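You operate a simulated robot arm through the tools that you are given. There is no shell and no other tool. Be economical: measure what you need, move in short steps, check, and stop when the job is done.

You are at the controls of a simulated robot arm. One attempt, no reset.

JOB
Open the red and blue valves, then test the wall head.
Fine: the two on the low plate in the shower; diverter on WALL; run it till it sprays, then lever off.

Only the result counts: the job must be done as asked and must still hold three seconds after the hand-in. Knocking over, shifting, dropping, spilling or breaking anything else fails it.

ROBOT AND FRAMES
A 6-joint arm with a two-finger parallel gripper, fixed in place. Base frame: the origin is at the foot of the arm, x ahead of it, y to its left, z up. Units: m, rad, N and s.
With the tool pointing down near the work surface it reaches from about 0.1 to 0.58 m from the base axis. Its first joint turns from -2.897 to 2.897 rad. Payload 4.1 kg.
The TCP is the grasp point between the finger pads, 0.023 m short of the fingertips. In the tool frame z runs along the fingers and y along their closing line. The gripper opens to 0.094 m. The fingers are 0.038 m wide and 0.01 m thick; the gripper's body (0.054 by 0.096 m) begins 0.039 m behind the TCP.
Orientation is told as [roll, pitch, yaw] about the base's x, y, z axes, in that order, counted from this pose: with the fingers straight down and closing along the base's y, the tool's x points along the base's -x, its y along +y and its z along -z.

CONTROLS
- The arm moves only by the tool jog_arm. Its argument "series" is a list of rows, each an object of numbers (a shift or turn left out is 0, a gripper value left out holds the last): "wx", "wy", "wz": the turn, a rotation vector about the tool's x, y, z in units of 8 degrees (1.0 is 8 degrees); "dx", "dy", "dz": the shift along the tool's x, y, z in units of 50 mm (1.0 is 50 mm); "grip": the closure, from 0 (fully open) to 1 (shut). In form: [{"wx": .., "wy": .., "wz": .., "dx": .., "dy": .., "dz": .., "grip": ..}, ...]. A call has 1 to 10 rows; each row shifts and turns the commanded pose from where the row before left it, along the tool's axes as they then stand. A call with a number of a shift or a turn outside -1 to 1 is refused whole. Rows are played at 5 a second. More than 0.05 m and 0.15 rad between two rows, or a gripper value outside its range, and nothing of the call is played. A pose out of reach is approached as far as the arm can. The call stops where the force on the tool passes 40 N (or 10 N more than at its start, if that is more) or the arm is blocked; 0.2 s more then pass. The fingers move at their own pace (about 0.045 m/s each) and stop on an object; they squeeze with about 24 N. The grip force told is the motor's: it shows also when the fingers shut on nothing. Time passes only in rows, and 0.2 s behind the last, so rows that do not move let the fingers close. The reply holds the time, the measured pose of the TCP, the force on the tool along the base axes, the opening and the grip force, in the units named above and with some noise.
- Cameras (640 x 400 px; columns grow to the right, rows downward): "scene" is fixed at [0.0619, 0.4877, 1.4063]; the picture's right is [-1.00, -0.04, 0.00], its down [-0.01, 0.18, -0.98] and it looks along [0.04, -0.98, -0.18] (base axes); focal length 297 px, centre (320, 200). "wrist" rides on the gripper at [-0.039, 0, -0.044] in the tool frame; the picture's right is [0.00, -1.00, 0.00], its down [0.97, 0.00, -0.24] and it looks along [0.24, 0.00, 0.97] (tool axes); focal length 218 px, centre (320, 200).
- camera(camera): a new picture of that camera. It takes no simulated time.
- slide_trunk(by): slides the trunk up (or, below 0, down) by that many m; the arm rides with it, the base frame stays. It gives what a move gives, with no picture.
- probe_pixels(camera, pixels): for up to 12 pixels [column, row] of the newest picture of that camera ("zoom" is the newest enlarged one), the place [x, y, z] in the base frame of the surface seen there, good to about 0.002 m, but the place of the scene camera against the robot may be out by one fixed shift of up to 0.025 m in any direction. It takes no simulated time.
- inspect(camera, box): a new picture of the part [left, top, right, bottom] of that camera's present view, enlarged. It takes no simulated time.
- job_done(): hands the job in; it is judged then, once.

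Keep the steps short. Do not move on a guess: measure, check each grasp and each placing, and mend mistakes. In all there are 80 turns and 54 pictures (those below and enlarged ones count). Leave the gripper open and the arm clear of the work at the hand-in unless told otherwise, and finish with a single line.

The tools are called as a command line: name --argument value ..., lists and objects as JSON in quotes. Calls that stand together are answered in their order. jog_arm: Moves the arm, as the interface text tells. Its arguments: {"type":"object","properties":{"series":{"type":"array","items":{"type":"object","properties":{"wx":{"type":"number"},"wy":{"type":"number"},"wz":{"type":"number"},"dx":{"type":"number"},"dy":{"type":"number"},"dz":{"type":"number"},"grip":{"type":"number"}}}}},"required":["series"]} The other tools are called the same way: slide_trunk (by) slides the trunk up or down; camera (camera) takes a picture; probe_pixels (camera, pixels) gives the place of the surface under pixels of a picture; inspect (camera, box) takes an enlarged picture of a part of a camera's view; job_done () hands the job in.

At the start:

```text
clock: 0.0
position: [0.167, -0.2457, 1.4374]
orientation: [0.0, 0.001, -0.001]
ft_force: [0.2, -0.8, 0.3]
finger_gap: 0.0939
grasp_force: 0.1
trunk travel left (down, up): [-0.562, 0.028]
```

scene: 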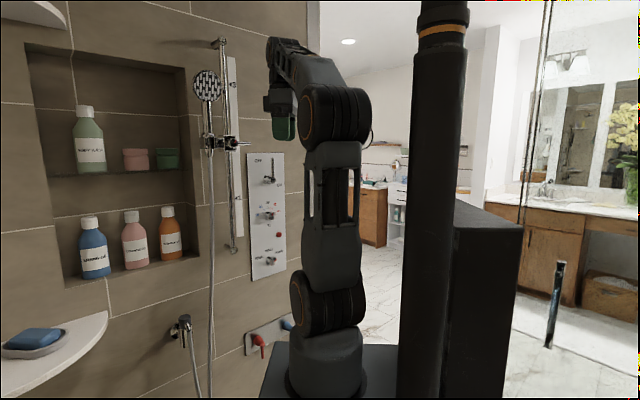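
wrist: 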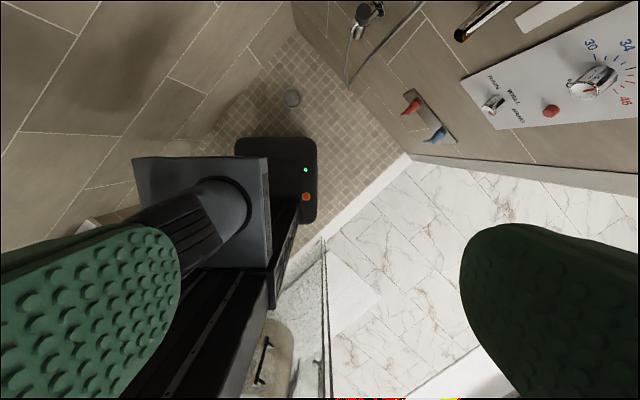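

I see a control panel around scene (267,215) and a low plate with red and blue handles near (265,335). I'll enlarge both.

inspect --camera "scene" --box '[200, 140, 320, 290]'

inspect --camera "wrist" --box '[340, 0, 640, 190]'

inspect --camera "scene" --box '[160, 300, 320, 400]'

```text
2.67 times, centred on (260, 215) of scene
```

zoom: 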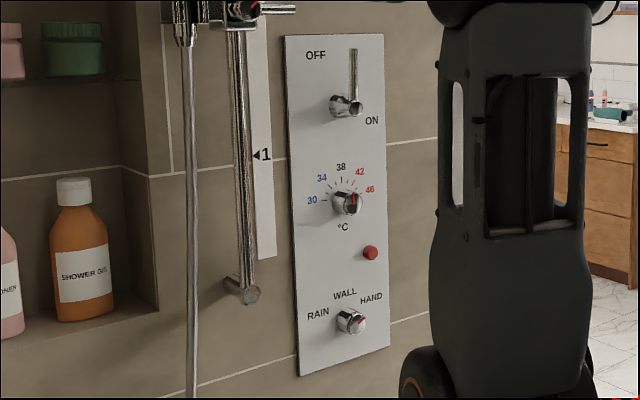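

```text
2.11 times, centred on (490, 95) of wrist
```

zoom: 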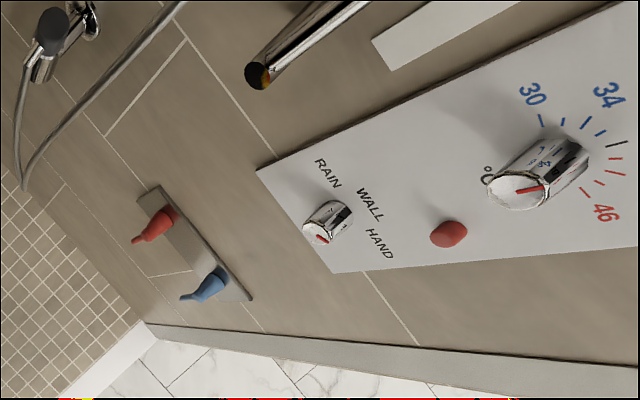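

```text
4.00 times, centred on (240, 350) of scene
```

zoom: 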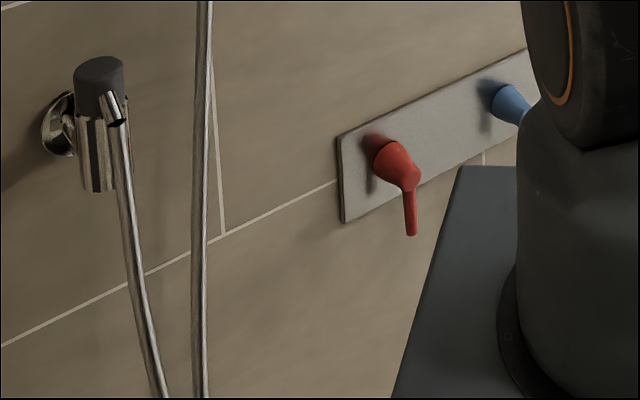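

Now I measure the panel, its controls and the plate through the wrist camera's full picture (most accurate to the robot), plus some from scene for comparison.

camera --camera "wrist"

camera --camera "scene"

probe_pixels --camera "wrist" --pixels '[[462, 80], [496, 129], [630, 105], [486, 107], [549, 111], [582, 92], [405, 113], [430, 140], [408, 92], [456, 140], [417, 101], [440, 131]]'

probe_pixels --camera "scene" --pixels '[[247, 153], [284, 153], [252, 280], [286, 269], [272, 160], [272, 178], [273, 180], [271, 216], [278, 235], [271, 261], [262, 340], [263, 356]]'

```text
48 pictures are left
```

wrist: 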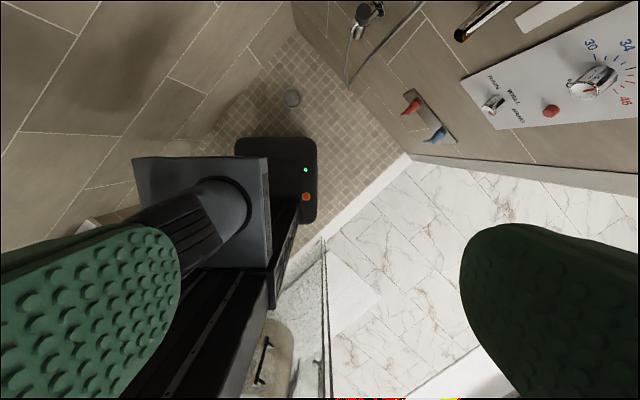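

```text
47 pictures are left
```

scene: 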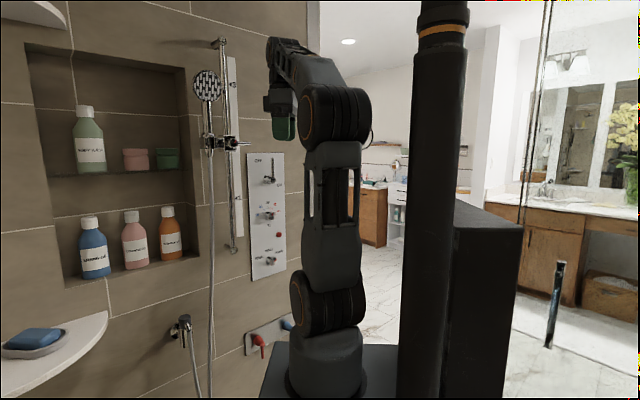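

```text
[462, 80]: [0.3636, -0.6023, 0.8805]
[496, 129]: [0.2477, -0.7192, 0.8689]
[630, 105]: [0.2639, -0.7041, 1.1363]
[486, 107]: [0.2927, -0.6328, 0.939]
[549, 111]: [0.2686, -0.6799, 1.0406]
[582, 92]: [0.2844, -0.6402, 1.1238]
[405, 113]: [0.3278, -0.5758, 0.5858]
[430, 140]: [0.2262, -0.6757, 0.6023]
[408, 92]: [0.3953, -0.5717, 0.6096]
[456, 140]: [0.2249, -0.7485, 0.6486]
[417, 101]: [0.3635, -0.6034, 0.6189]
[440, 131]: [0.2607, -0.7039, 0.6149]
```

```text
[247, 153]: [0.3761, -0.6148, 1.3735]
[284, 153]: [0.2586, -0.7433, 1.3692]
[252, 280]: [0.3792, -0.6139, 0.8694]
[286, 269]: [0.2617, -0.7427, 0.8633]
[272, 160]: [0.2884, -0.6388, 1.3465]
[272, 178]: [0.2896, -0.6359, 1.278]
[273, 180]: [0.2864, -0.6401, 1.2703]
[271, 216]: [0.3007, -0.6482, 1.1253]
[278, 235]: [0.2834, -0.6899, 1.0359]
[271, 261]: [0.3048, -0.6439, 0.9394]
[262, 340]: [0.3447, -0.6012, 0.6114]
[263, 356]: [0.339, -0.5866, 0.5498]
```

The wall plane is x−y≈0.966 (45° wall). I'll swing the tool about the wrist toward horizontal, in steps.

jog_arm --series '[{"wy": -1, "dx": -0.47}, {"wy": -1, "dx": -0.47}, {"wy": -1, "dx": -0.47}, {"wy": -1, "dx": -0.47}, {"wy": -1, "dx": -0.47}, {"wy": -1, "dx": -0.47}]'

```text
clock: 1.4
position: [0.2969, -0.2447, 1.4851]
orientation: [-0.001, -0.838, -0.002]
ft_force: [-0.1, -0.2, 0.9]
finger_gap: 0.0939
grasp_force: 0.0
trunk travel left (down, up): [-0.562, 0.028]
```

Going well. I finish the pitch to 90°, then lower height a little, then yaw.

jog_arm --series '[{"wy": -1, "dx": -0.2}, {"wy": -1, "dx": -0.2}, {"wy": -1, "dx": -0.2}, {"wy": -1, "dx": -0.2}, {"wy": -1, "dx": -0.2}, {"wy": -0.25}]'

jog_arm --series '[{"wx": 1, "dy": -0.47}, {"wx": 1, "dy": -0.47}, {"wx": 1, "dy": -0.47}, {"wx": 1, "dy": -0.47}, {"wx": 1, "dy": -0.47}, {"wx": 0.625, "dy": -0.3}]'

camera --camera "wrist"

camera --camera "scene"

```text
clock: 2.8
position: [0.3172, -0.2458, 1.5287]
orientation: [3.038, -1.57, -3.041]
ft_force: [0.7, -0.3, 0.2]
finger_gap: 0.0942
grasp_force: 0.0
trunk travel left (down, up): [-0.562, 0.028]
```

```text
clock: 4.2
position: [0.2765, -0.3681, 1.5305]
orientation: [-2.567, -1.572, 1.778]
ft_force: [-0.1, 0.6, -0.6]
finger_gap: 0.0936
grasp_force: 0.0
trunk travel left (down, up): [-0.562, 0.028]
```

```text
46 pictures are left
```

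wrist: 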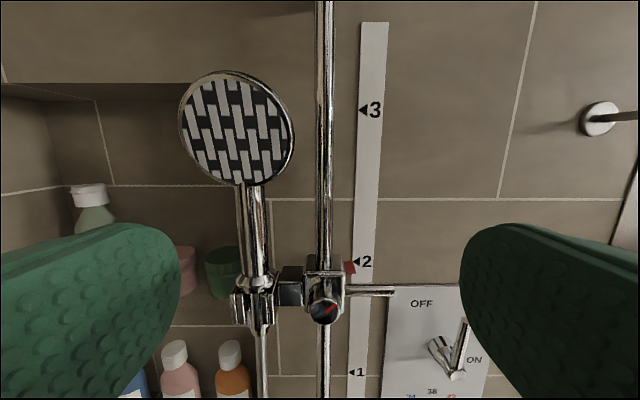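

```text
45 pictures are left
```

scene: 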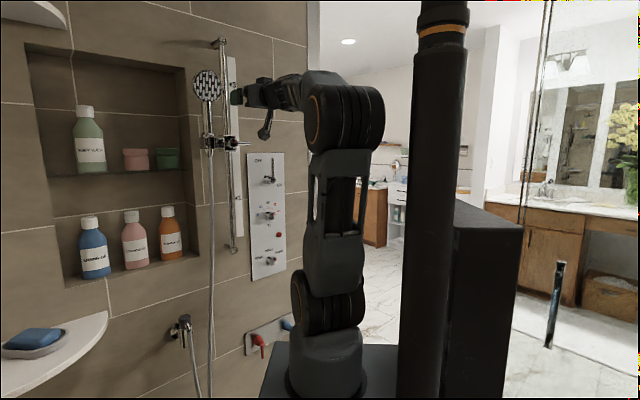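

The view is upright with panel lower right. I move right along the wall by 0.18 m, then lower the trunk in stages and look.

jog_arm --series '[{"dy": -0.9}, {"dy": -0.9}, {"dy": -0.9}, {"dy": -0.9}]'

slide_trunk --by -0.15

camera --camera "wrist"

```text
clock: 5.2
position: [0.1483, -0.4962, 1.5279]
orientation: [1.058, -1.569, -1.843]
ft_force: [0.5, -1.0, -0.2]
finger_gap: 0.0937
grasp_force: 0.0
trunk travel left (down, up): [-0.562, 0.028]
```

```text
clock: 7.0
position: [0.1491, -0.4958, 1.3782]
orientation: [-0.368, -1.571, -0.417]
ft_force: [0.9, 0.3, 0.0]
finger_gap: 0.094
grasp_force: 0.1
trunk travel left (down, up): [-0.412, 0.178]
```

```text
44 pictures are left
```

wrist: 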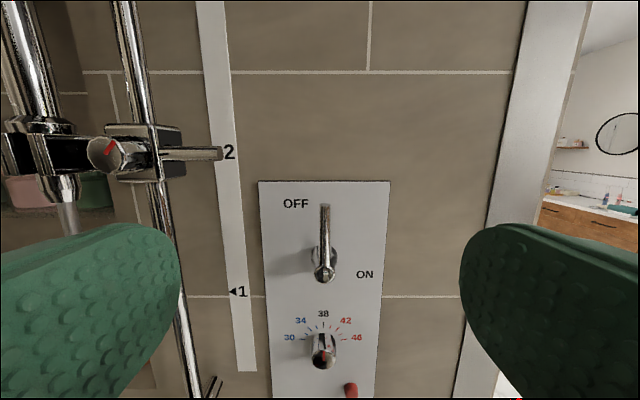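

Lever is straight up (OFF), ON is to the right. I measure lever/hub here while it's visible, then go down.

probe_pixels --camera "wrist" --pixels '[[325, 208], [325, 230], [325, 250], [323, 276], [329, 260], [364, 274], [322, 358], [350, 389], [283, 340], [219, 154], [260, 220]]'

slide_trunk --by -0.4

camera --camera "wrist"

```text
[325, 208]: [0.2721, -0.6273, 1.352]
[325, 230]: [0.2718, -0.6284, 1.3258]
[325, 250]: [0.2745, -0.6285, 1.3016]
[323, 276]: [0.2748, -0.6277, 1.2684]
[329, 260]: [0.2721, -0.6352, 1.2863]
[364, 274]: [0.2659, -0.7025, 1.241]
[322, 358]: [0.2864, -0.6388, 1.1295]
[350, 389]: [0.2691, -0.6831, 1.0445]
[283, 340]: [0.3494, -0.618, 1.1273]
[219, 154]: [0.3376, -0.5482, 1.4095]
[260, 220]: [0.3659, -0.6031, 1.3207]
```

```text
clock: 10.8
position: [0.1484, -0.4948, 0.9783]
orientation: [0.065, -1.571, -0.852]
ft_force: [-0.6, 0.4, 0.9]
finger_gap: 0.0939
grasp_force: 0.1
trunk travel left (down, up): [-0.012, 0.578]
```

```text
43 pictures are left
```

wrist: 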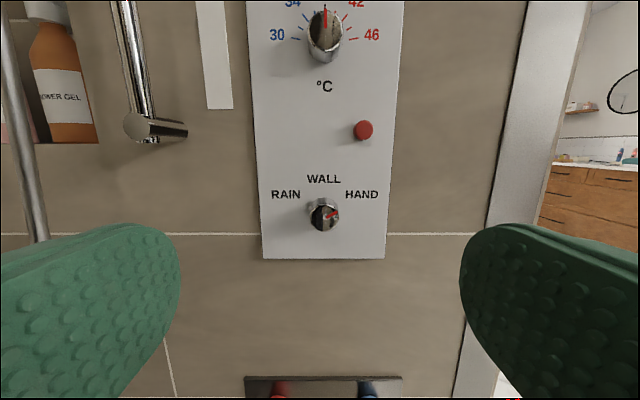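

Diverter (323,215) points toward HAND; temperature at 38. I zoom on the diverter and measure it.

inspect --camera "wrist" --box '[264, 165, 384, 240]'

probe_pixels --camera "wrist" --pixels '[[322, 216], [332, 213], [315, 219], [312, 205], [336, 203], [323, 203], [323, 228], [290, 230], [360, 230], [281, 387], [366, 387], [320, 390]]'

```text
5.33 times, centred on (324, 202) of wrist
```

zoom: 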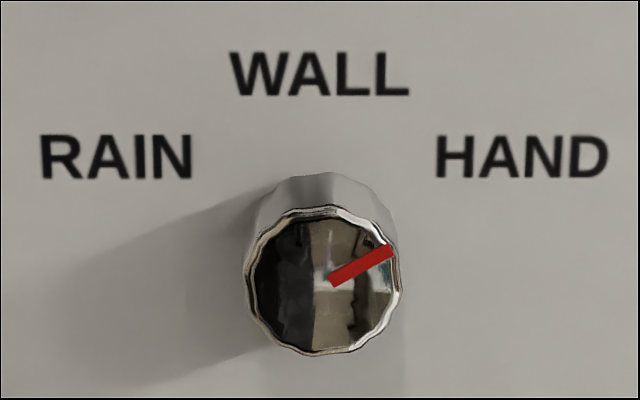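

```text
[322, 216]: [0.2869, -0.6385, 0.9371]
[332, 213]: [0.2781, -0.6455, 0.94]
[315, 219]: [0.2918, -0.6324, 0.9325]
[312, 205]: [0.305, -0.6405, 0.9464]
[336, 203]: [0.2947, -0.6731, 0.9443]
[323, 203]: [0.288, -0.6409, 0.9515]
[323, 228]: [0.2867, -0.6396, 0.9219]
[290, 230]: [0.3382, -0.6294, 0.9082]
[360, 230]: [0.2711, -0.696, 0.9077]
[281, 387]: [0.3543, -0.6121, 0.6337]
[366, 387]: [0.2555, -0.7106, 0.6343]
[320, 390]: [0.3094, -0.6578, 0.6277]
```

Target TCP at the knob face centre (0.2865,−0.639,0.937). I align, advance most of the way and narrow the fingers a bit, then check.

jog_arm --series '[{"dx": 0.83, "dy": -0.085, "grip": 0.2}, {"dz": 0.8}, {"dz": 0.8}, {"dz": 0.8}, {"dz": 0.6}]'

camera --camera "wrist"

```text
clock: 12.0
position: [0.2507, -0.6045, 0.9375]
orientation: [2.937, -1.569, 2.559]
ft_force: [0.6, 1.1, 0.1]
finger_gap: 0.0753
grasp_force: 0.1
trunk travel left (down, up): [-0.012, 0.578]
```

```text
41 pictures are left
```

wrist: 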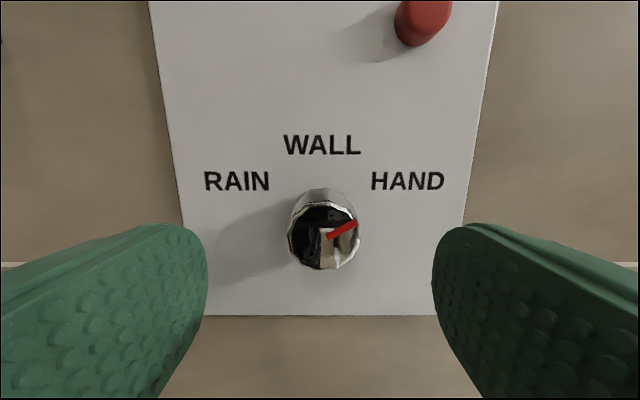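

Well centred. I advance the last 0.049 m and close.

jog_arm --series '[{"dz": 0.5}, {"dz": 0.47}, {"grip": 0.8}, {"grip": 0.8}, {"grip": 0.8}, {"grip": 0.8}, {"grip": 0.8}]'

camera --camera "wrist"

```text
clock: 13.6
position: [0.2864, -0.6393, 0.9355]
orientation: [1.205, -1.571, -1.993]
ft_force: [-1.1, -9.9, 1.9]
finger_gap: 0.0366
grasp_force: 44.6
trunk travel left (down, up): [-0.012, 0.578]
```

```text
40 pictures are left
```

wrist: 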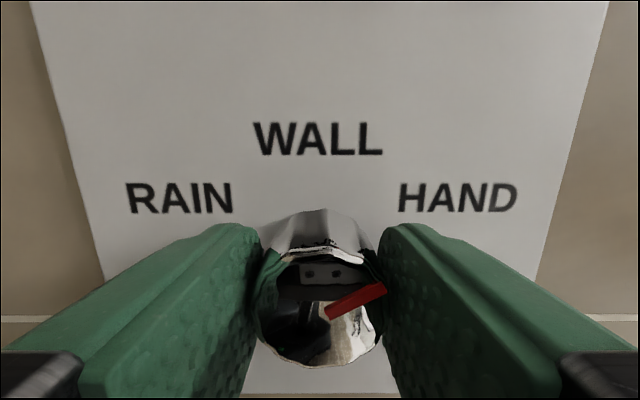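

Gripped. I turn counter-clockwise (−wz) about 62° in steps.

jog_arm --series '[{"wz": -0.8}, {"wz": -0.8}, {"wz": -0.8}, {"wz": -0.8}]'

camera --camera "wrist"

```text
clock: 14.6
position: [0.2857, -0.6387, 0.9364]
orientation: [-1.568, -1.121, 0.786]
ft_force: [-8.0, 3.5, -6.4]
finger_gap: 0.0367
grasp_force: 45.0
trunk travel left (down, up): [-0.012, 0.578]
```

```text
39 pictures are left
```

wrist: 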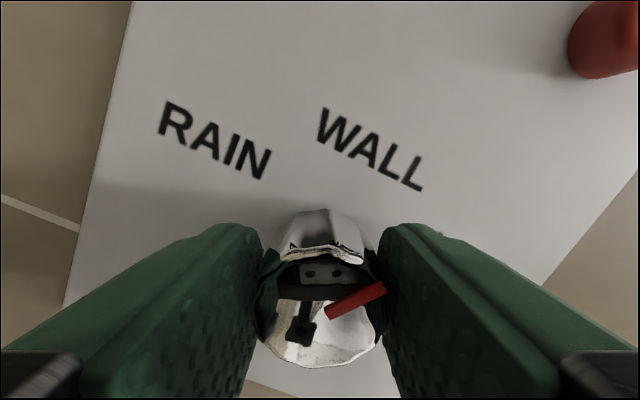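

The knob turns with the hand. I continue to about 60° in total.

jog_arm --series '[{"wz": -0.85}, {"wz": -0.85}, {"wz": -0.85}, {"wz": -0.85}, {"wz": -0.85}]'

camera --camera "wrist"

```text
clock: 15.8
position: [0.2856, -0.6377, 0.936]
orientation: [-1.569, -0.53, 0.786]
ft_force: [-14.6, 18.3, -20.8]
finger_gap: 0.0366
grasp_force: 44.6
trunk travel left (down, up): [-0.012, 0.578]
```

```text
38 pictures are left
```

wrist: 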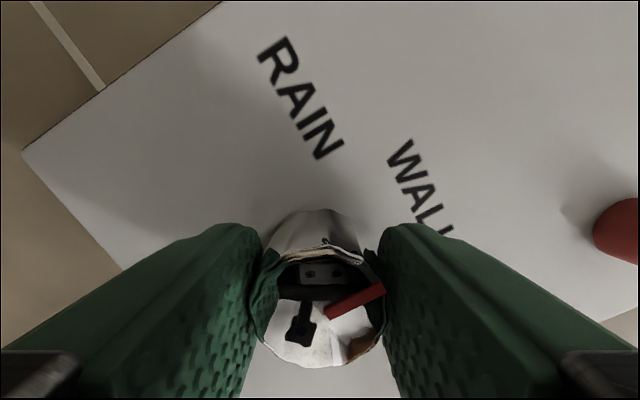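

Pointer should be near WALL. I release, back off along −z, roll back upright and look.

jog_arm --series '[{"grip": 0.2}, {"grip": 0.2}, {"grip": 0.2}, {"dz": -0.6}, {"dz": -0.6}, {"wz": 1}, {"wz": 1}, {"wz": 1}]'

jog_arm --series '[{"wz": 1}, {"wz": 1}, {"wz": 1}, {"wz": 1}, {"wz": 0.45}]'

inspect --camera "wrist" --box '[160, 100, 480, 300]'

```text
clock: 17.6
position: [0.2438, -0.5966, 0.9369]
orientation: [-1.57, -0.951, 0.785]
ft_force: [0.2, 0.2, -0.4]
finger_gap: 0.0751
grasp_force: 0.1
trunk travel left (down, up): [-0.012, 0.578]
```

```text
clock: 18.8
position: [0.2437, -0.5955, 0.9374]
orientation: [1.545, -1.57, -2.331]
ft_force: [-0.4, 0.6, -0.9]
finger_gap: 0.0752
grasp_force: 0.0
trunk travel left (down, up): [-0.012, 0.578]
```

```text
2.00 times, centred on (320, 200) of wrist
```

zoom: 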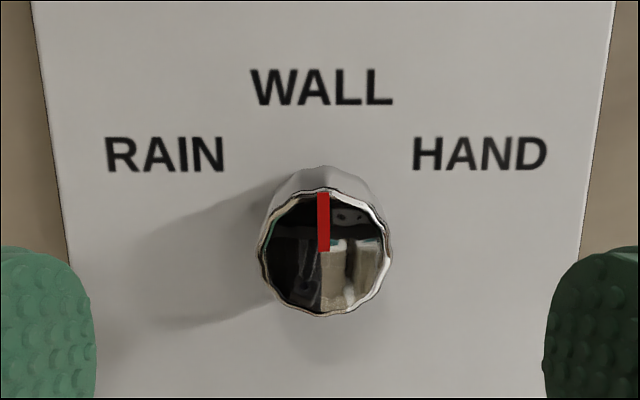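

Diverter points at WALL. Now back off 0.1 m and descend to the low plate.

jog_arm --series '[{"dz": -1}, {"dz": -1}, {"dx": 0.9, "grip": 0}, {"dx": 0.9}, {"dx": 0.9}, {"dx": 0.9}, {"dx": 0.9}]'

camera --camera "wrist"

```text
clock: 20.4
position: [0.1737, -0.5256, 0.7121]
orientation: [-2.261, -1.568, 1.474]
ft_force: [-0.2, 0.0, 0.6]
finger_gap: 0.0942
grasp_force: 0.1
trunk travel left (down, up): [-0.012, 0.578]
```

```text
36 pictures are left
```

wrist: 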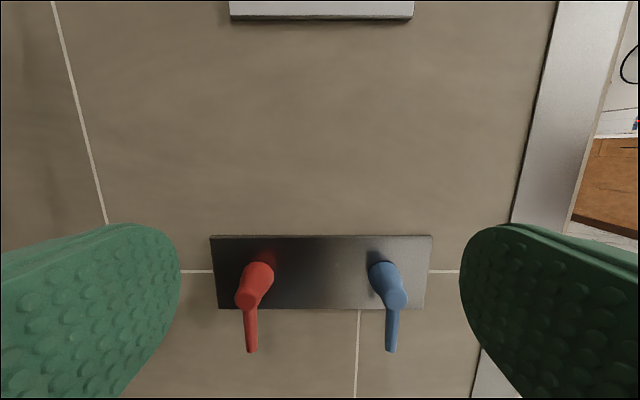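

Both handles hang straight down. I zoom for markings and measure.

inspect --camera "wrist" --box '[200, 225, 440, 375]'

probe_pixels --camera "wrist" --pixels '[[262, 270], [246, 298], [251, 320], [251, 348], [380, 270], [397, 298], [392, 320], [391, 348], [320, 290], [240, 250], [420, 250], [320, 330]]'

```text
2.67 times, centred on (320, 300) of wrist
```

zoom: 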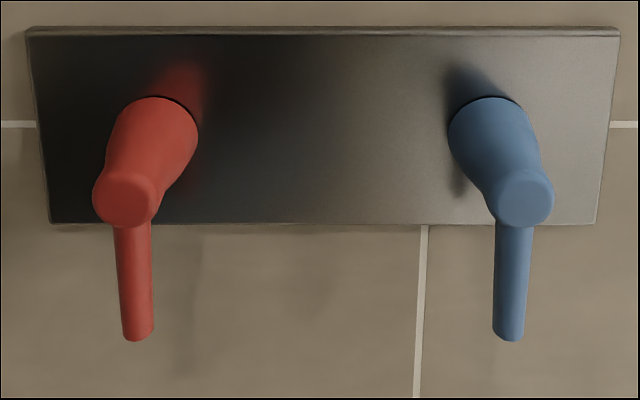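

```text
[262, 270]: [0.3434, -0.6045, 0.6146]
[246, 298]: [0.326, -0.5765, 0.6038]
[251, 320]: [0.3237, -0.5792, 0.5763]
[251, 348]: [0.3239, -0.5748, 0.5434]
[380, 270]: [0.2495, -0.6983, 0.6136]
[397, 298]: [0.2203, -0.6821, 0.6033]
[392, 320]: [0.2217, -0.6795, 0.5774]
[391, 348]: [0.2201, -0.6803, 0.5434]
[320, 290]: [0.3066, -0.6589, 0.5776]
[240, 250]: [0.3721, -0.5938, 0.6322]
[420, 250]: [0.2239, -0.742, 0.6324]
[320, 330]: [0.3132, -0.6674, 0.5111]
```

Rods: red at about (0.324,−0.578), z 0.54–0.59, axis z≈0.604. I go down and left in front of the red rod first.

jog_arm --series '[{"dx": 0.98, "dy": 0.46, "grip": 0.2}, {"dx": 0.98, "dy": 0.46}, {"dx": 0.98, "dy": 0.46}, {"dz": 0.8}, {"dz": 0.7}]'

camera --camera "wrist"

camera --camera "scene"

```text
refused: row 1 steps farther than a row can; nothing moved
```

```text
34 pictures are left
```

wrist: 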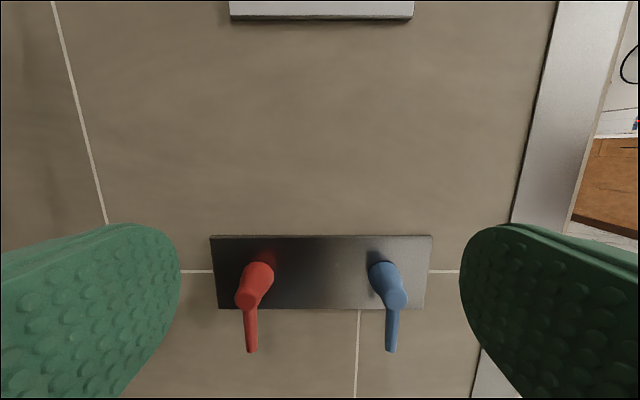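

```text
33 pictures are left
```

scene: 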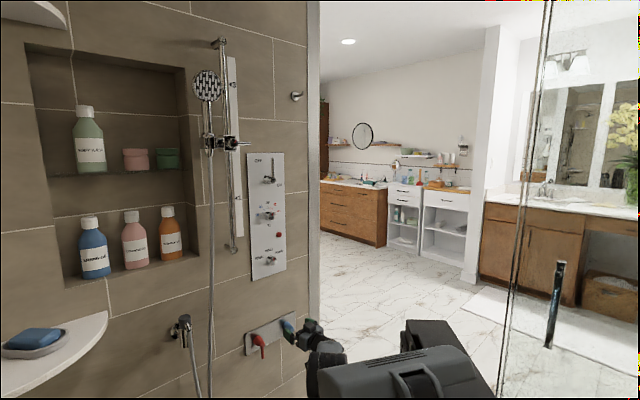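

The row step was too long; I split it up.

jog_arm --series '[{"dx": 0.735, "dy": 0.348, "grip": 0.2}, {"dx": 0.735, "dy": 0.348}, {"dx": 0.735, "dy": 0.348}, {"dx": 0.735, "dy": 0.348}, {"dz": 0.8}, {"dz": 0.7}]'

camera --camera "wrist"

```text
clock: 21.8
position: [0.2749, -0.5297, 0.5647]
orientation: [-1.9, -1.571, 1.115]
ft_force: [-0.2, 0.0, -0.9]
finger_gap: 0.0752
grasp_force: 0.0
trunk travel left (down, up): [-0.012, 0.578]
```

```text
32 pictures are left
```

wrist: 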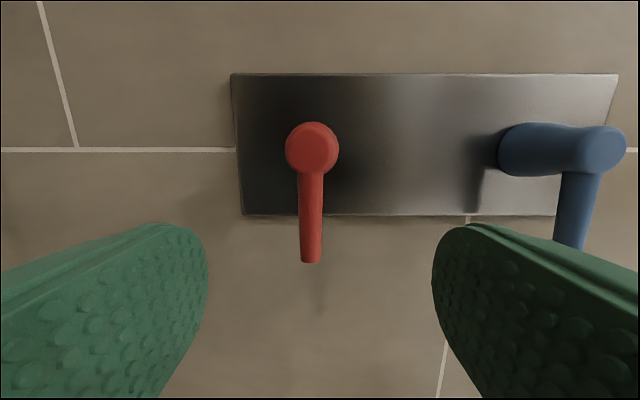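

Rod is at col 311, slightly left of centre. Measuring it precisely.

probe_pixels --camera "wrist" --pixels '[[312, 150], [311, 185], [311, 230], [311, 258], [301, 230], [321, 230], [340, 150], [287, 150]]'

```text
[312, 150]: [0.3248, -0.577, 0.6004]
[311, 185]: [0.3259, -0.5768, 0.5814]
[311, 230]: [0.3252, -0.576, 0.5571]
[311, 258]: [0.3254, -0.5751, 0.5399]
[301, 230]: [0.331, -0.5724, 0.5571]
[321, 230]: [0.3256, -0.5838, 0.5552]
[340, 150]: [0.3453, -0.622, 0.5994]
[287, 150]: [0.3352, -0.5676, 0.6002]
```

Advance 0.073 m with a 3 mm left correction and close on the rod.

jog_arm --series '[{"dy": 0.06, "dz": 0.5}, {"dz": 0.5}, {"dz": 0.46}, {"grip": 0.95}, {"grip": 0.95}, {"grip": 0.95}, {"grip": 0.95}, {"grip": 0.95}, {"grip": 0.95}]'

camera --camera "wrist"

```text
clock: 23.8
position: [0.3299, -0.5781, 0.5652]
orientation: [-1.192, -1.567, 0.411]
ft_force: [3.0, 7.9, -1.2]
finger_gap: 0.0134
grasp_force: 45.1
trunk travel left (down, up): [-0.012, 0.578]
```

```text
31 pictures are left
```

wrist: 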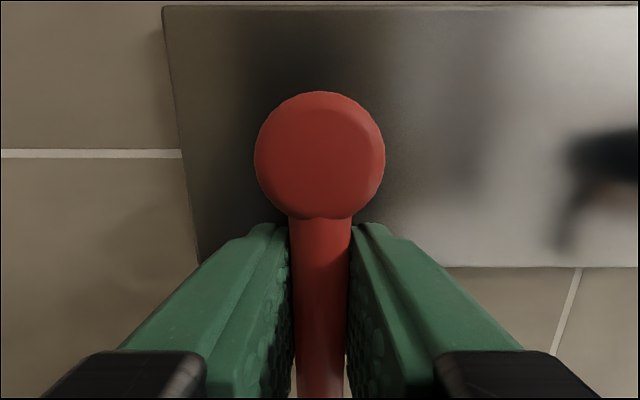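

Gripped the rod. I test a small counter-clockwise turn (rod tip toward right) about the hub.

jog_arm --series '[{"wz": -0.5, "dy": -0.05}, {"wz": -0.5, "dy": -0.05}, {"wz": -0.5, "dy": -0.05}]'

```text
clock: 24.6
position: [0.3241, -0.5826, 0.5655]
orientation: [-1.568, -1.361, 0.784]
ft_force: [3.8, 15.0, -1.5]
finger_gap: 0.0136
grasp_force: 44.9
trunk travel left (down, up): [-0.012, 0.578]
```

It moves freely (12°). I continue counter-clockwise.

jog_arm --series '[{"wz": -0.9, "dy": -0.09}, {"wz": -0.9, "dy": -0.09}, {"wz": -0.9, "dy": -0.09}, {"wz": -0.9, "dy": -0.09}]'

camera --camera "wrist"

```text
clock: 24.9
position: [0.3244, -0.5846, 0.5655]
orientation: [-1.536, -1.286, 0.77]
ft_force: [1.4, 15.0, 2.4]
finger_gap: 0.0136
grasp_force: 44.5
out of reach, approached as far as the arm can: row 1
trunk travel left (down, up): [-0.012, 0.578]
stopped in row 1: the force on the tool passed its limit (the readings are from after the stop); the commanded pose is now the measured one
```

```text
30 pictures are left
```

wrist: 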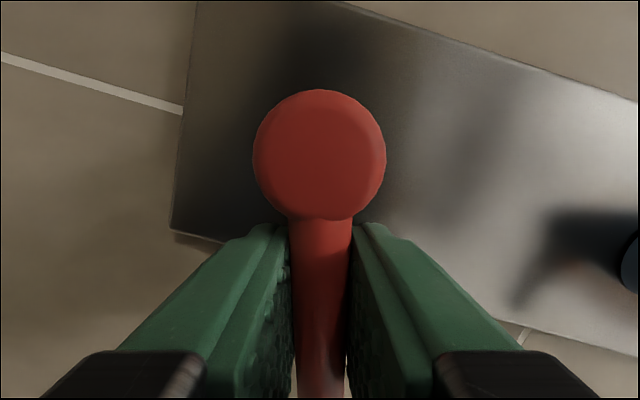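

The valve has turned ~16°; the arm hit a reach/joint limit. I retry with a smaller step to see if it's a genuine limit.

jog_arm --series '[{"wz": -0.4, "dy": -0.04}, {"wz": -0.4, "dy": -0.04}, {"wz": -0.4, "dy": -0.04}]'

```text
clock: 25.3
position: [0.3234, -0.5866, 0.5651]
orientation: [-1.511, -1.266, 0.757]
ft_force: [-1.9, 17.9, 6.4]
finger_gap: 0.0136
grasp_force: 44.4
out of reach, approached as far as the arm can: row 1
trunk travel left (down, up): [-0.012, 0.578]
stopped in row 1: the force on the tool passed its limit (the readings are from after the stop); the commanded pose is now the measured one
```

Genuine limit. I release, back off, and change posture by raising the trunk 0.2 m while lowering the hand.

jog_arm --series '[{"grip": 0.2}, {"grip": 0.2}, {"grip": 0.2}, {"grip": 0.2}, {"dz": -0.8}, {"dz": -0.8}, {"wz": 1}, {"wz": 1}, {"wz": 0.18}]'

camera --camera "wrist"

camera --camera "scene"

```text
clock: 27.3
position: [0.26, -0.5424, 0.576]
orientation: [0.15, -1.551, -0.91]
ft_force: [-0.6, 0.1, 0.1]
finger_gap: 0.0752
grasp_force: 0.0
out of reach, approached as far as the arm can: row 5, 6
trunk travel left (down, up): [-0.012, 0.578]
```

```text
29 pictures are left
```

wrist: 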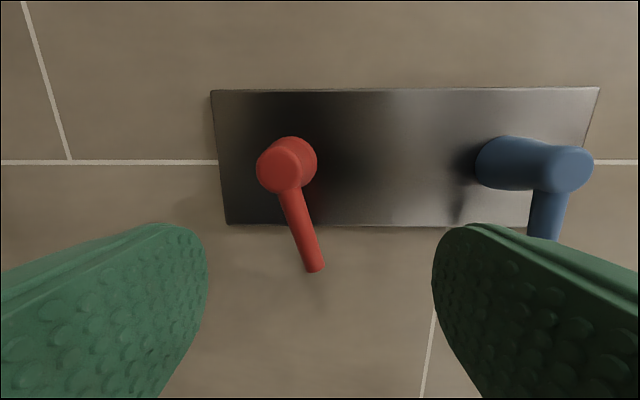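

```text
28 pictures are left
```

scene: 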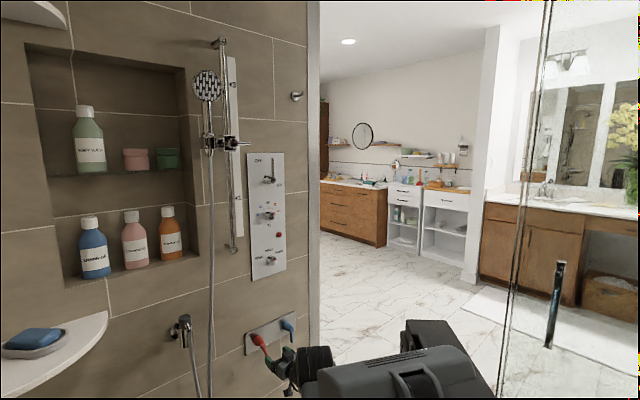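

Red rod turned ~18°. I raise the trunk 0.22 m, then lower the hand the same amount and test rolling in free space.

slide_trunk --by 0.22

jog_arm --series '[{"dx": 0.9}, {"dx": 0.9}, {"dx": 0.9}, {"dx": 0.9}, {"dx": 0.8}]'

jog_arm --series '[{"wz": -1}, {"wz": -1}, {"wz": -1}, {"wz": -1}, {"wz": -1}, {"wz": -1}, {"wz": -1}, {"wz": -1}, {"wz": -1}, {"wz": -1}]'

camera --camera "wrist"

```text
clock: 29.6
position: [0.2607, -0.5407, 0.7957]
orientation: [0.089, -1.551, -0.846]
ft_force: [-0.6, 0.6, 0.5]
finger_gap: 0.0754
grasp_force: 0.1
trunk travel left (down, up): [-0.232, 0.358]
```

```text
clock: 30.8
position: [0.2574, -0.5388, 0.5752]
orientation: [0.081, -1.551, -0.843]
ft_force: [-0.4, 0.4, -0.2]
finger_gap: 0.075
grasp_force: 0.0
trunk travel left (down, up): [-0.232, 0.358]
```

```text
clock: 31.5
position: [0.237, -0.6297, 0.5979]
orientation: [-1.472, -1.309, 0.731]
ft_force: [-13.6, 13.7, 6.6]
finger_gap: 0.0756
grasp_force: 0.8
out of reach, approached as far as the arm can: row 1, 2, 3
trunk travel left (down, up): [-0.232, 0.358]
stopped in row 3: the force on the tool passed its limit (the readings are from after the stop); the commanded pose is now the measured one
```

```text
27 pictures are left
```

wrist: 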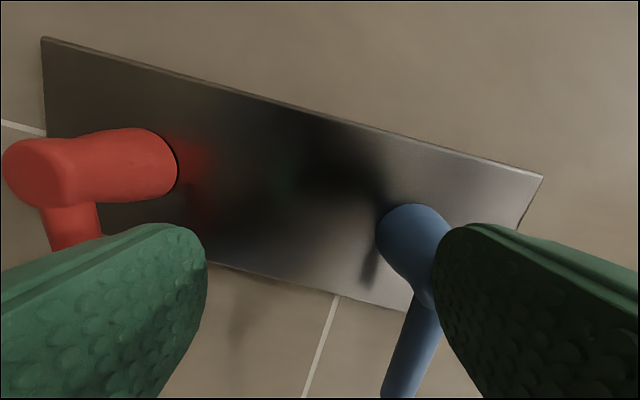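

Out-of-reach motion shifts the TCP sideways: rolling negative is limited here, and a finger touched the blue handle. I back straight off, and will push the rods with closed fingers without rolling.

jog_arm --series '[{"dz": -0.5}, {"dz": -0.5}, {"dz": -0.5}]'

jog_arm --series '[{"wz": 1}, {"wz": 0.9}, {"dz": -0.4}]'

camera --camera "wrist"

```text
clock: 32.3
position: [0.1766, -0.6088, 0.6067]
orientation: [-1.454, -1.316, 0.721]
ft_force: [0.0, 1.2, 0.7]
finger_gap: 0.075
grasp_force: 0.1
out of reach, approached as far as the arm can: row 1, 2, 3
trunk travel left (down, up): [-0.232, 0.358]
```

```text
clock: 33.1
position: [0.1624, -0.5966, 0.607]
orientation: [0.164, -1.544, -0.904]
ft_force: [-0.5, -0.1, 0.5]
finger_gap: 0.0753
grasp_force: 0.0
trunk travel left (down, up): [-0.232, 0.358]
```

```text
26 pictures are left
```

wrist: 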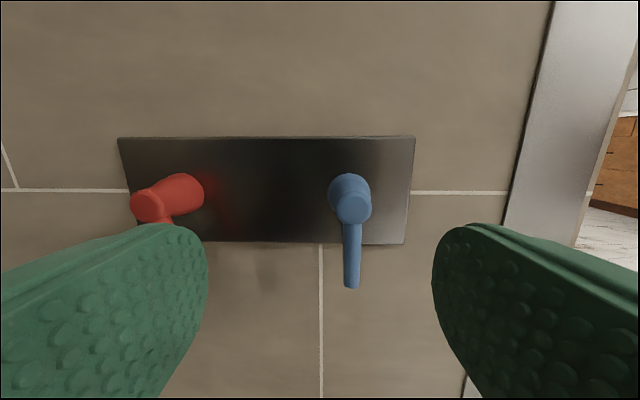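

Blue is still straight down, red at ~18°. I correct the small tilt, raise the hand 0.22 m and lower the trunk again (where roll margin was better), closing the fingers.

jog_arm --series '[{"wx": 0.32, "wy": -0.19, "grip": 1}, {"dx": -0.9}, {"dx": -0.9}, {"dx": -0.9}, {"dx": -0.9}, {"dx": -0.8}]'

slide_trunk --by -0.225

```text
clock: 34.5
position: [0.1631, -0.5953, 0.8272]
orientation: [0.932, -1.566, -1.718]
ft_force: [0.5, -0.7, -0.2]
finger_gap: 0.0
grasp_force: 23.8
trunk travel left (down, up): [-0.232, 0.358]
```

```text
clock: 36.8
position: [0.1633, -0.5966, 0.6028]
orientation: [1.141, -1.567, -1.926]
ft_force: [-0.7, 0.3, -0.4]
finger_gap: 0.0001
grasp_force: 23.9
trunk travel left (down, up): [-0.007, 0.583]
```

Now move left 0.154 m and down 0.052 m in front of the wall, then look before going in.

jog_arm --series '[{"dy": 0.77, "dx": 0.26}, {"dy": 0.77, "dx": 0.26}, {"dy": 0.77, "dx": 0.26}, {"dy": 0.77, "dx": 0.26}, {"dz": 0.5}]'

camera --camera "wrist"

```text
clock: 38.0
position: [0.2918, -0.5049, 0.5512]
orientation: [1.221, -1.566, -2.008]
ft_force: [0.1, 0.6, 0.7]
finger_gap: 0.0
grasp_force: 24.4
trunk travel left (down, up): [-0.007, 0.583]
```

```text
25 pictures are left
```

wrist: 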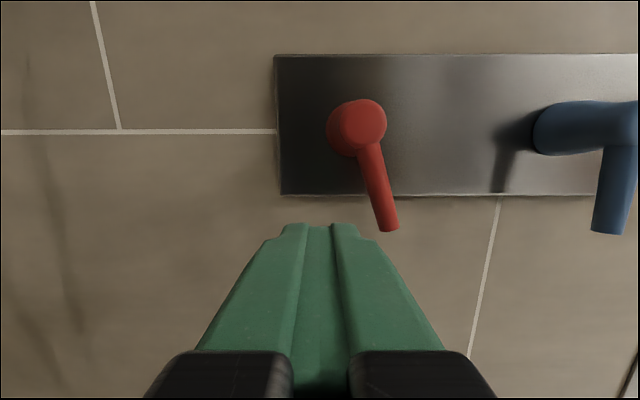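

Finger is just left of the rod's lower part. I advance 0.075 m.

jog_arm --series '[{"dz": 0.5}, {"dz": 0.5}, {"dz": 0.48}]'

camera --camera "wrist"

```text
clock: 38.8
position: [0.3408, -0.5576, 0.5494]
orientation: [1.237, -1.568, -2.024]
ft_force: [-1.4, 0.4, -0.2]
finger_gap: 0.0002
grasp_force: 24.1
trunk travel left (down, up): [-0.007, 0.583]
```

```text
24 pictures are left
```

wrist: 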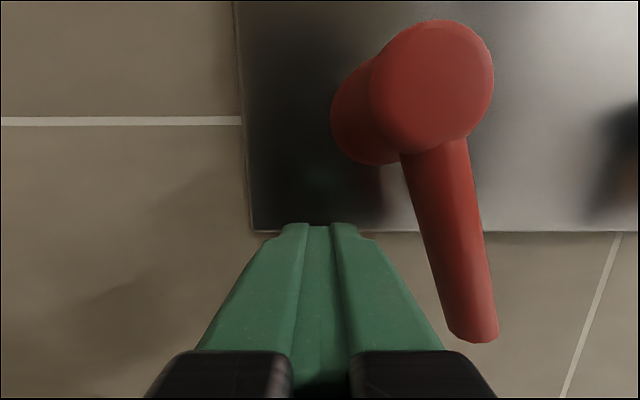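

Finger is in beside the rod. I push right 0.037 m.

jog_arm --series '[{"dy": -0.2}, {"dy": -0.2}, {"dy": -0.2}, {"dy": -0.14}]'

camera --camera "wrist"

```text
clock: 39.8
position: [0.3155, -0.5842, 0.55]
orientation: [1.05, -1.568, -1.84]
ft_force: [-0.7, 3.0, 0.3]
finger_gap: 0.0
grasp_force: 23.7
trunk travel left (down, up): [-0.007, 0.583]
```

```text
23 pictures are left
```

wrist: 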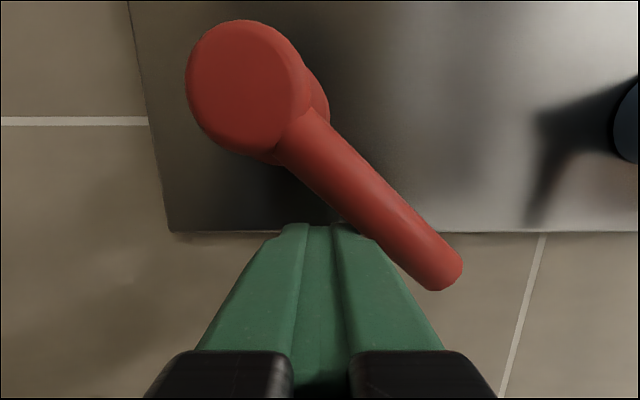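

Rod now ~45–50°. Continue along the arc: right and up.

jog_arm --series '[{"dy": -0.2, "dx": -0.1}, {"dy": -0.2, "dx": -0.1}, {"dy": -0.12, "dx": -0.16}, {"dy": -0.12, "dx": -0.16}, {"dx": -0.1}]'

camera --camera "wrist"

```text
clock: 41.0
position: [0.293, -0.607, 0.5749]
orientation: [0.473, -1.555, -1.258]
ft_force: [-0.8, 8.2, -24.4]
finger_gap: 0.0001
grasp_force: 24.0
trunk travel left (down, up): [-0.007, 0.583]
```

```text
22 pictures are left
```

wrist: 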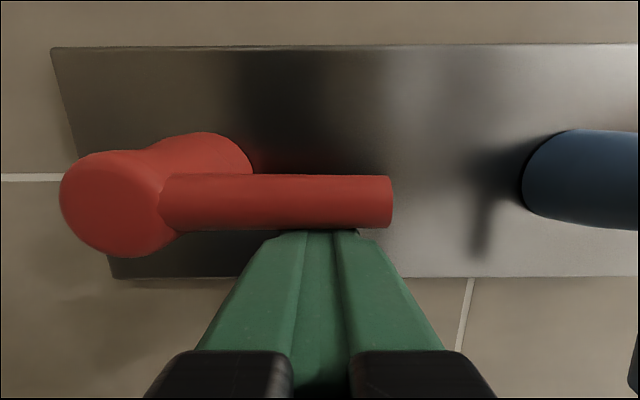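

Red is horizontal and against its stop (24 N reaction). I drop slightly, back out, move right to left-of-blue.

jog_arm --series '[{"dx": 0.12}, {"dz": -0.6}, {"dz": -0.6}, {"dy": -0.75, "dx": 0.18}, {"dy": -0.75, "dx": 0.18}]'

camera --camera "wrist"

```text
clock: 42.2
position: [0.1965, -0.6168, 0.5568]
orientation: [1.222, -1.568, -2.004]
ft_force: [-0.2, 0.0, 0.4]
finger_gap: 0.0001
grasp_force: 23.9
trunk travel left (down, up): [-0.007, 0.583]
```

```text
21 pictures are left
```

wrist: 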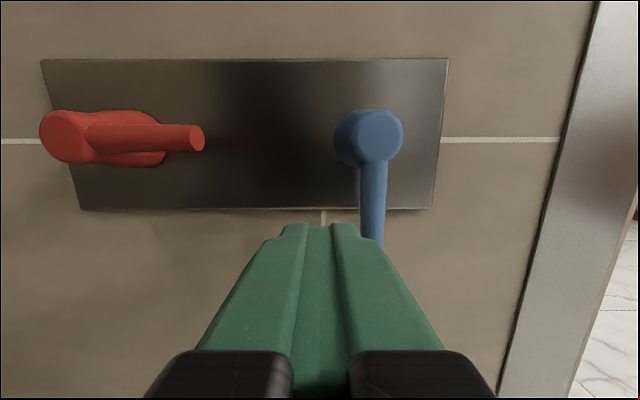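

Aligned left of the blue rod. Advance 0.063 m and push right; watch forces as blue may turn the other way.

jog_arm --series '[{"dz": 0.6, "dx": 0.1}, {"dz": 0.66}, {"dy": -0.2}, {"dy": -0.2}]'

camera --camera "wrist"

```text
clock: 43.2
position: [0.228, -0.6743, 0.5507]
orientation: [1.129, -1.568, -1.915]
ft_force: [-0.1, 1.1, 0.0]
finger_gap: 0.0
grasp_force: 24.2
trunk travel left (down, up): [-0.007, 0.583]
```

```text
20 pictures are left
```

wrist: 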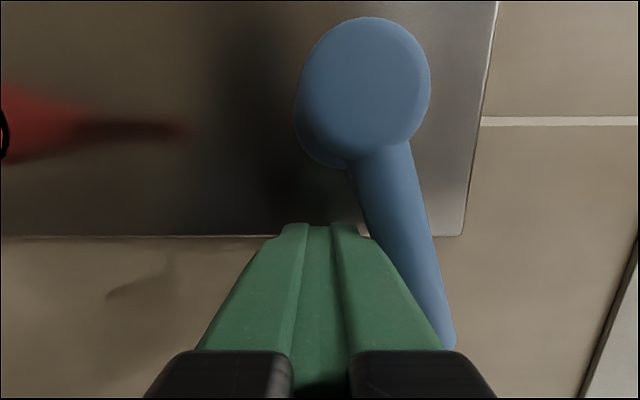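

Blue turns too (about 15°). Continue the same arc as for red.

jog_arm --series '[{"dy": -0.23}, {"dy": -0.23}, {"dy": -0.2, "dx": -0.1}, {"dy": -0.2, "dx": -0.1}, {"dy": -0.12, "dx": -0.16}, {"dy": -0.12, "dx": -0.16}, {"dx": -0.1}]'

camera --camera "wrist"

```text
clock: 44.8
position: [0.191, -0.7146, 0.5754]
orientation: [0.548, -1.553, -1.333]
ft_force: [0.1, 20.6, -31.5]
finger_gap: 0.0
grasp_force: 23.8
trunk travel left (down, up): [-0.007, 0.583]
```

```text
19 pictures are left
```

wrist: 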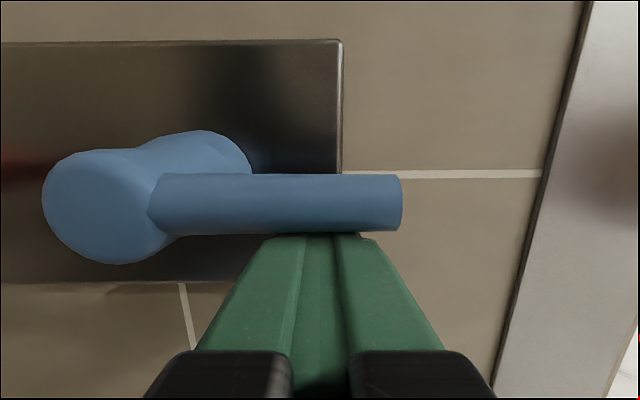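

Blue horizontal at its stop too. Back out and check the plate.

jog_arm --series '[{"dx": 0.15}, {"dz": -0.8}, {"dz": -0.8}, {"dz": -0.8}, {"dz": -0.6}, {"dx": -0.6, "dy": 0.6}, {"dx": -0.6, "dy": 0.6}]'

camera --camera "wrist"

```text
clock: 46.4
position: [0.1266, -0.5643, 0.6348]
orientation: [1.169, -1.568, -1.956]
ft_force: [-0.5, -0.9, 0.7]
finger_gap: 0.0
grasp_force: 24.4
trunk travel left (down, up): [-0.007, 0.583]
```

```text
18 pictures are left
```

wrist: 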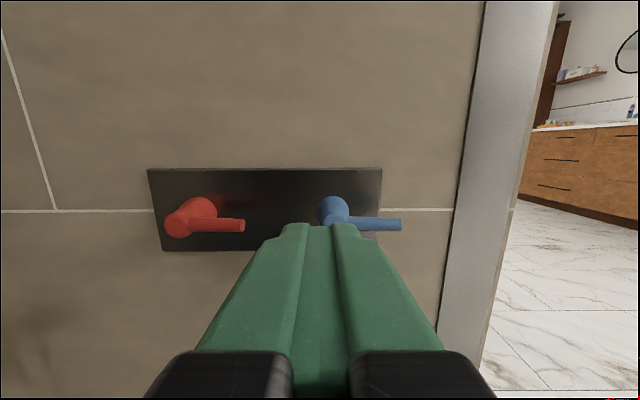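

Both valves are turned a quarter. Raise the trunk 0.56 m to work on the lever.

slide_trunk --by 0.56

jog_arm --series '[{"dx": -0.9, "dy": 0.35}, {"dx": -0.9, "dy": 0.35}, {"dx": -0.9, "dy": 0.35}, {"dy": 0.6}, {"dz": 0.7}]'

camera --camera "wrist"

```text
refused: 0.56 is not a number from -0.4 to 0.4
```

```text
clock: 47.6
position: [0.2085, -0.5327, 0.7711]
orientation: [1.195, -1.567, -1.983]
ft_force: [0.4, 0.2, -0.5]
finger_gap: 0.0001
grasp_force: 24.1
trunk travel left (down, up): [-0.007, 0.583]
```

```text
17 pictures are left
```

wrist: 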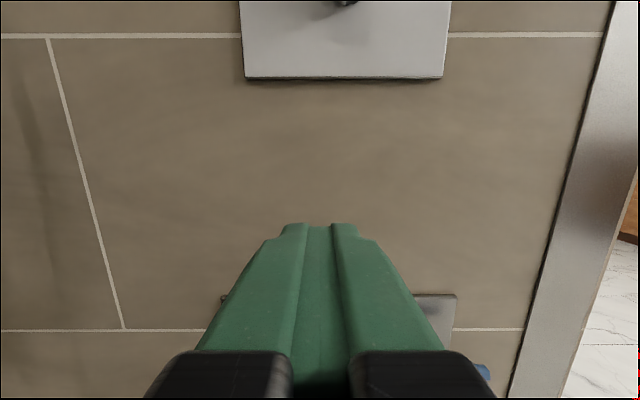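

Slide limit is 0.4; the hand is 0.15 m clear of the wall controls. I slide in two parts to z≈1.33.

slide_trunk --by 0.4

slide_trunk --by 0.16

camera --camera "wrist"

```text
clock: 51.5
position: [0.2088, -0.5329, 1.1698]
orientation: [1.134, -1.566, -1.921]
ft_force: [0.5, -0.5, 0.0]
finger_gap: 0.0
grasp_force: 24.7
trunk travel left (down, up): [-0.407, 0.183]
```

```text
clock: 53.3
position: [0.2075, -0.5335, 1.3304]
orientation: [1.127, -1.567, -1.913]
ft_force: [0.1, 0.0, 0.0]
finger_gap: 0.0003
grasp_force: 24.3
trunk travel left (down, up): [-0.567, 0.023]
```

```text
16 pictures are left
```

wrist: 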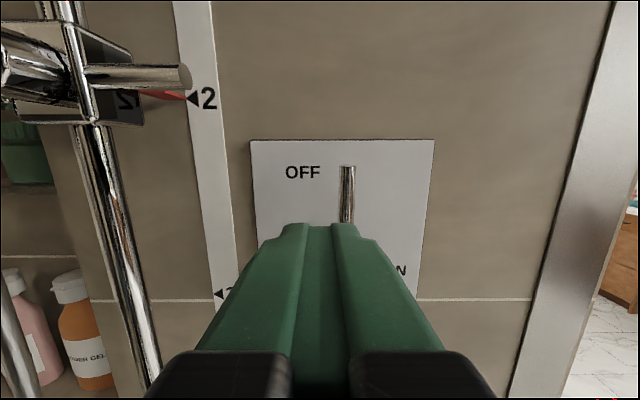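

Move 8 mm left and advance 0.114 m so the finger stands just left of the lever.

jog_arm --series '[{"dy": 0.16, "dz": 0.6}, {"dz": 0.6}, {"dz": 0.6}, {"dz": 0.46}]'

camera --camera "wrist"

```text
clock: 54.3
position: [0.295, -0.6073, 1.3298]
orientation: [0.989, -1.568, -1.775]
ft_force: [0.4, 0.1, -0.4]
finger_gap: 0.0
grasp_force: 24.1
trunk travel left (down, up): [-0.567, 0.023]
```

```text
15 pictures are left
```

wrist: 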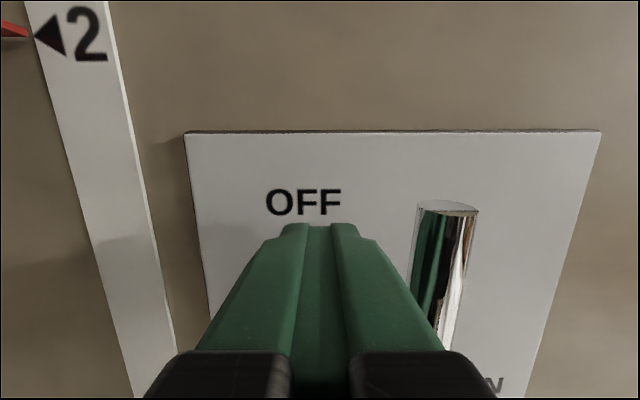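

Finger stands left of the lever. Push right.

jog_arm --series '[{"dy": -0.2}, {"dy": -0.2}, {"dy": -0.2}, {"dy": -0.2, "dx": -0.03}, {"dy": -0.2, "dx": -0.03}, {"dy": -0.08}]'

camera --camera "wrist"

```text
clock: 55.7
position: [0.2555, -0.6464, 1.3338]
orientation: [1.257, -1.569, -2.044]
ft_force: [0.9, -0.2, -0.5]
finger_gap: 0.0001
grasp_force: 23.6
trunk travel left (down, up): [-0.567, 0.023]
```

```text
14 pictures are left
```

wrist: 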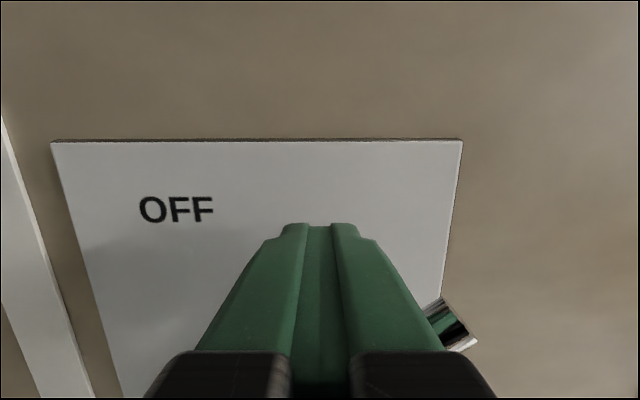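

Lever tipped ~45°. Continue right and down along the arc.

jog_arm --series '[{"dy": -0.22, "dx": 0.155}, {"dy": -0.22, "dx": 0.155}, {"dy": -0.13, "dx": 0.21}, {"dy": -0.13, "dx": 0.21}, {"dx": 0.1}]'

camera --camera "wrist"

camera --camera "scene"

```text
clock: 56.9
position: [0.23, -0.6705, 1.2959]
orientation: [3.037, -1.565, 2.46]
ft_force: [1.4, -5.1, 15.0]
finger_gap: 0.0002
grasp_force: 24.0
trunk travel left (down, up): [-0.567, 0.023]
```

```text
13 pictures are left
```

wrist: 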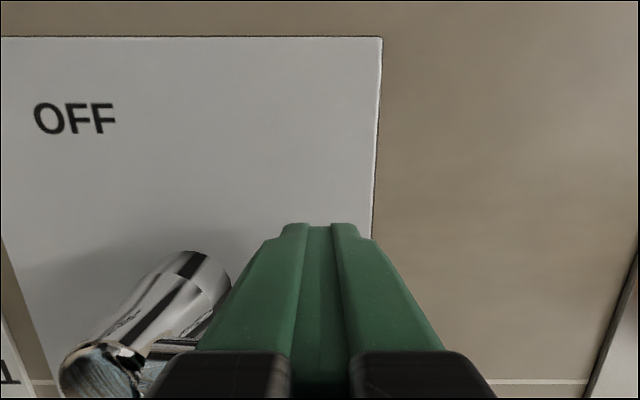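

```text
12 pictures are left
```

scene: 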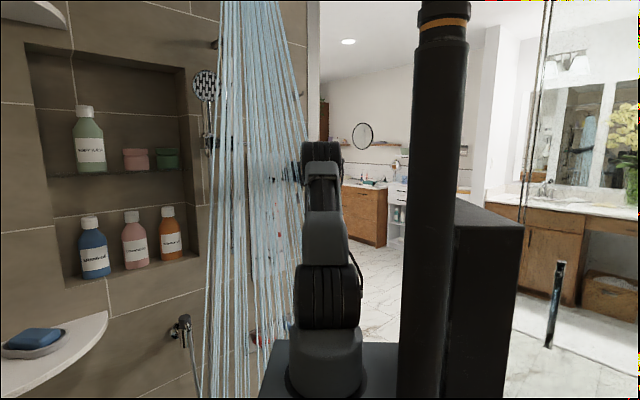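

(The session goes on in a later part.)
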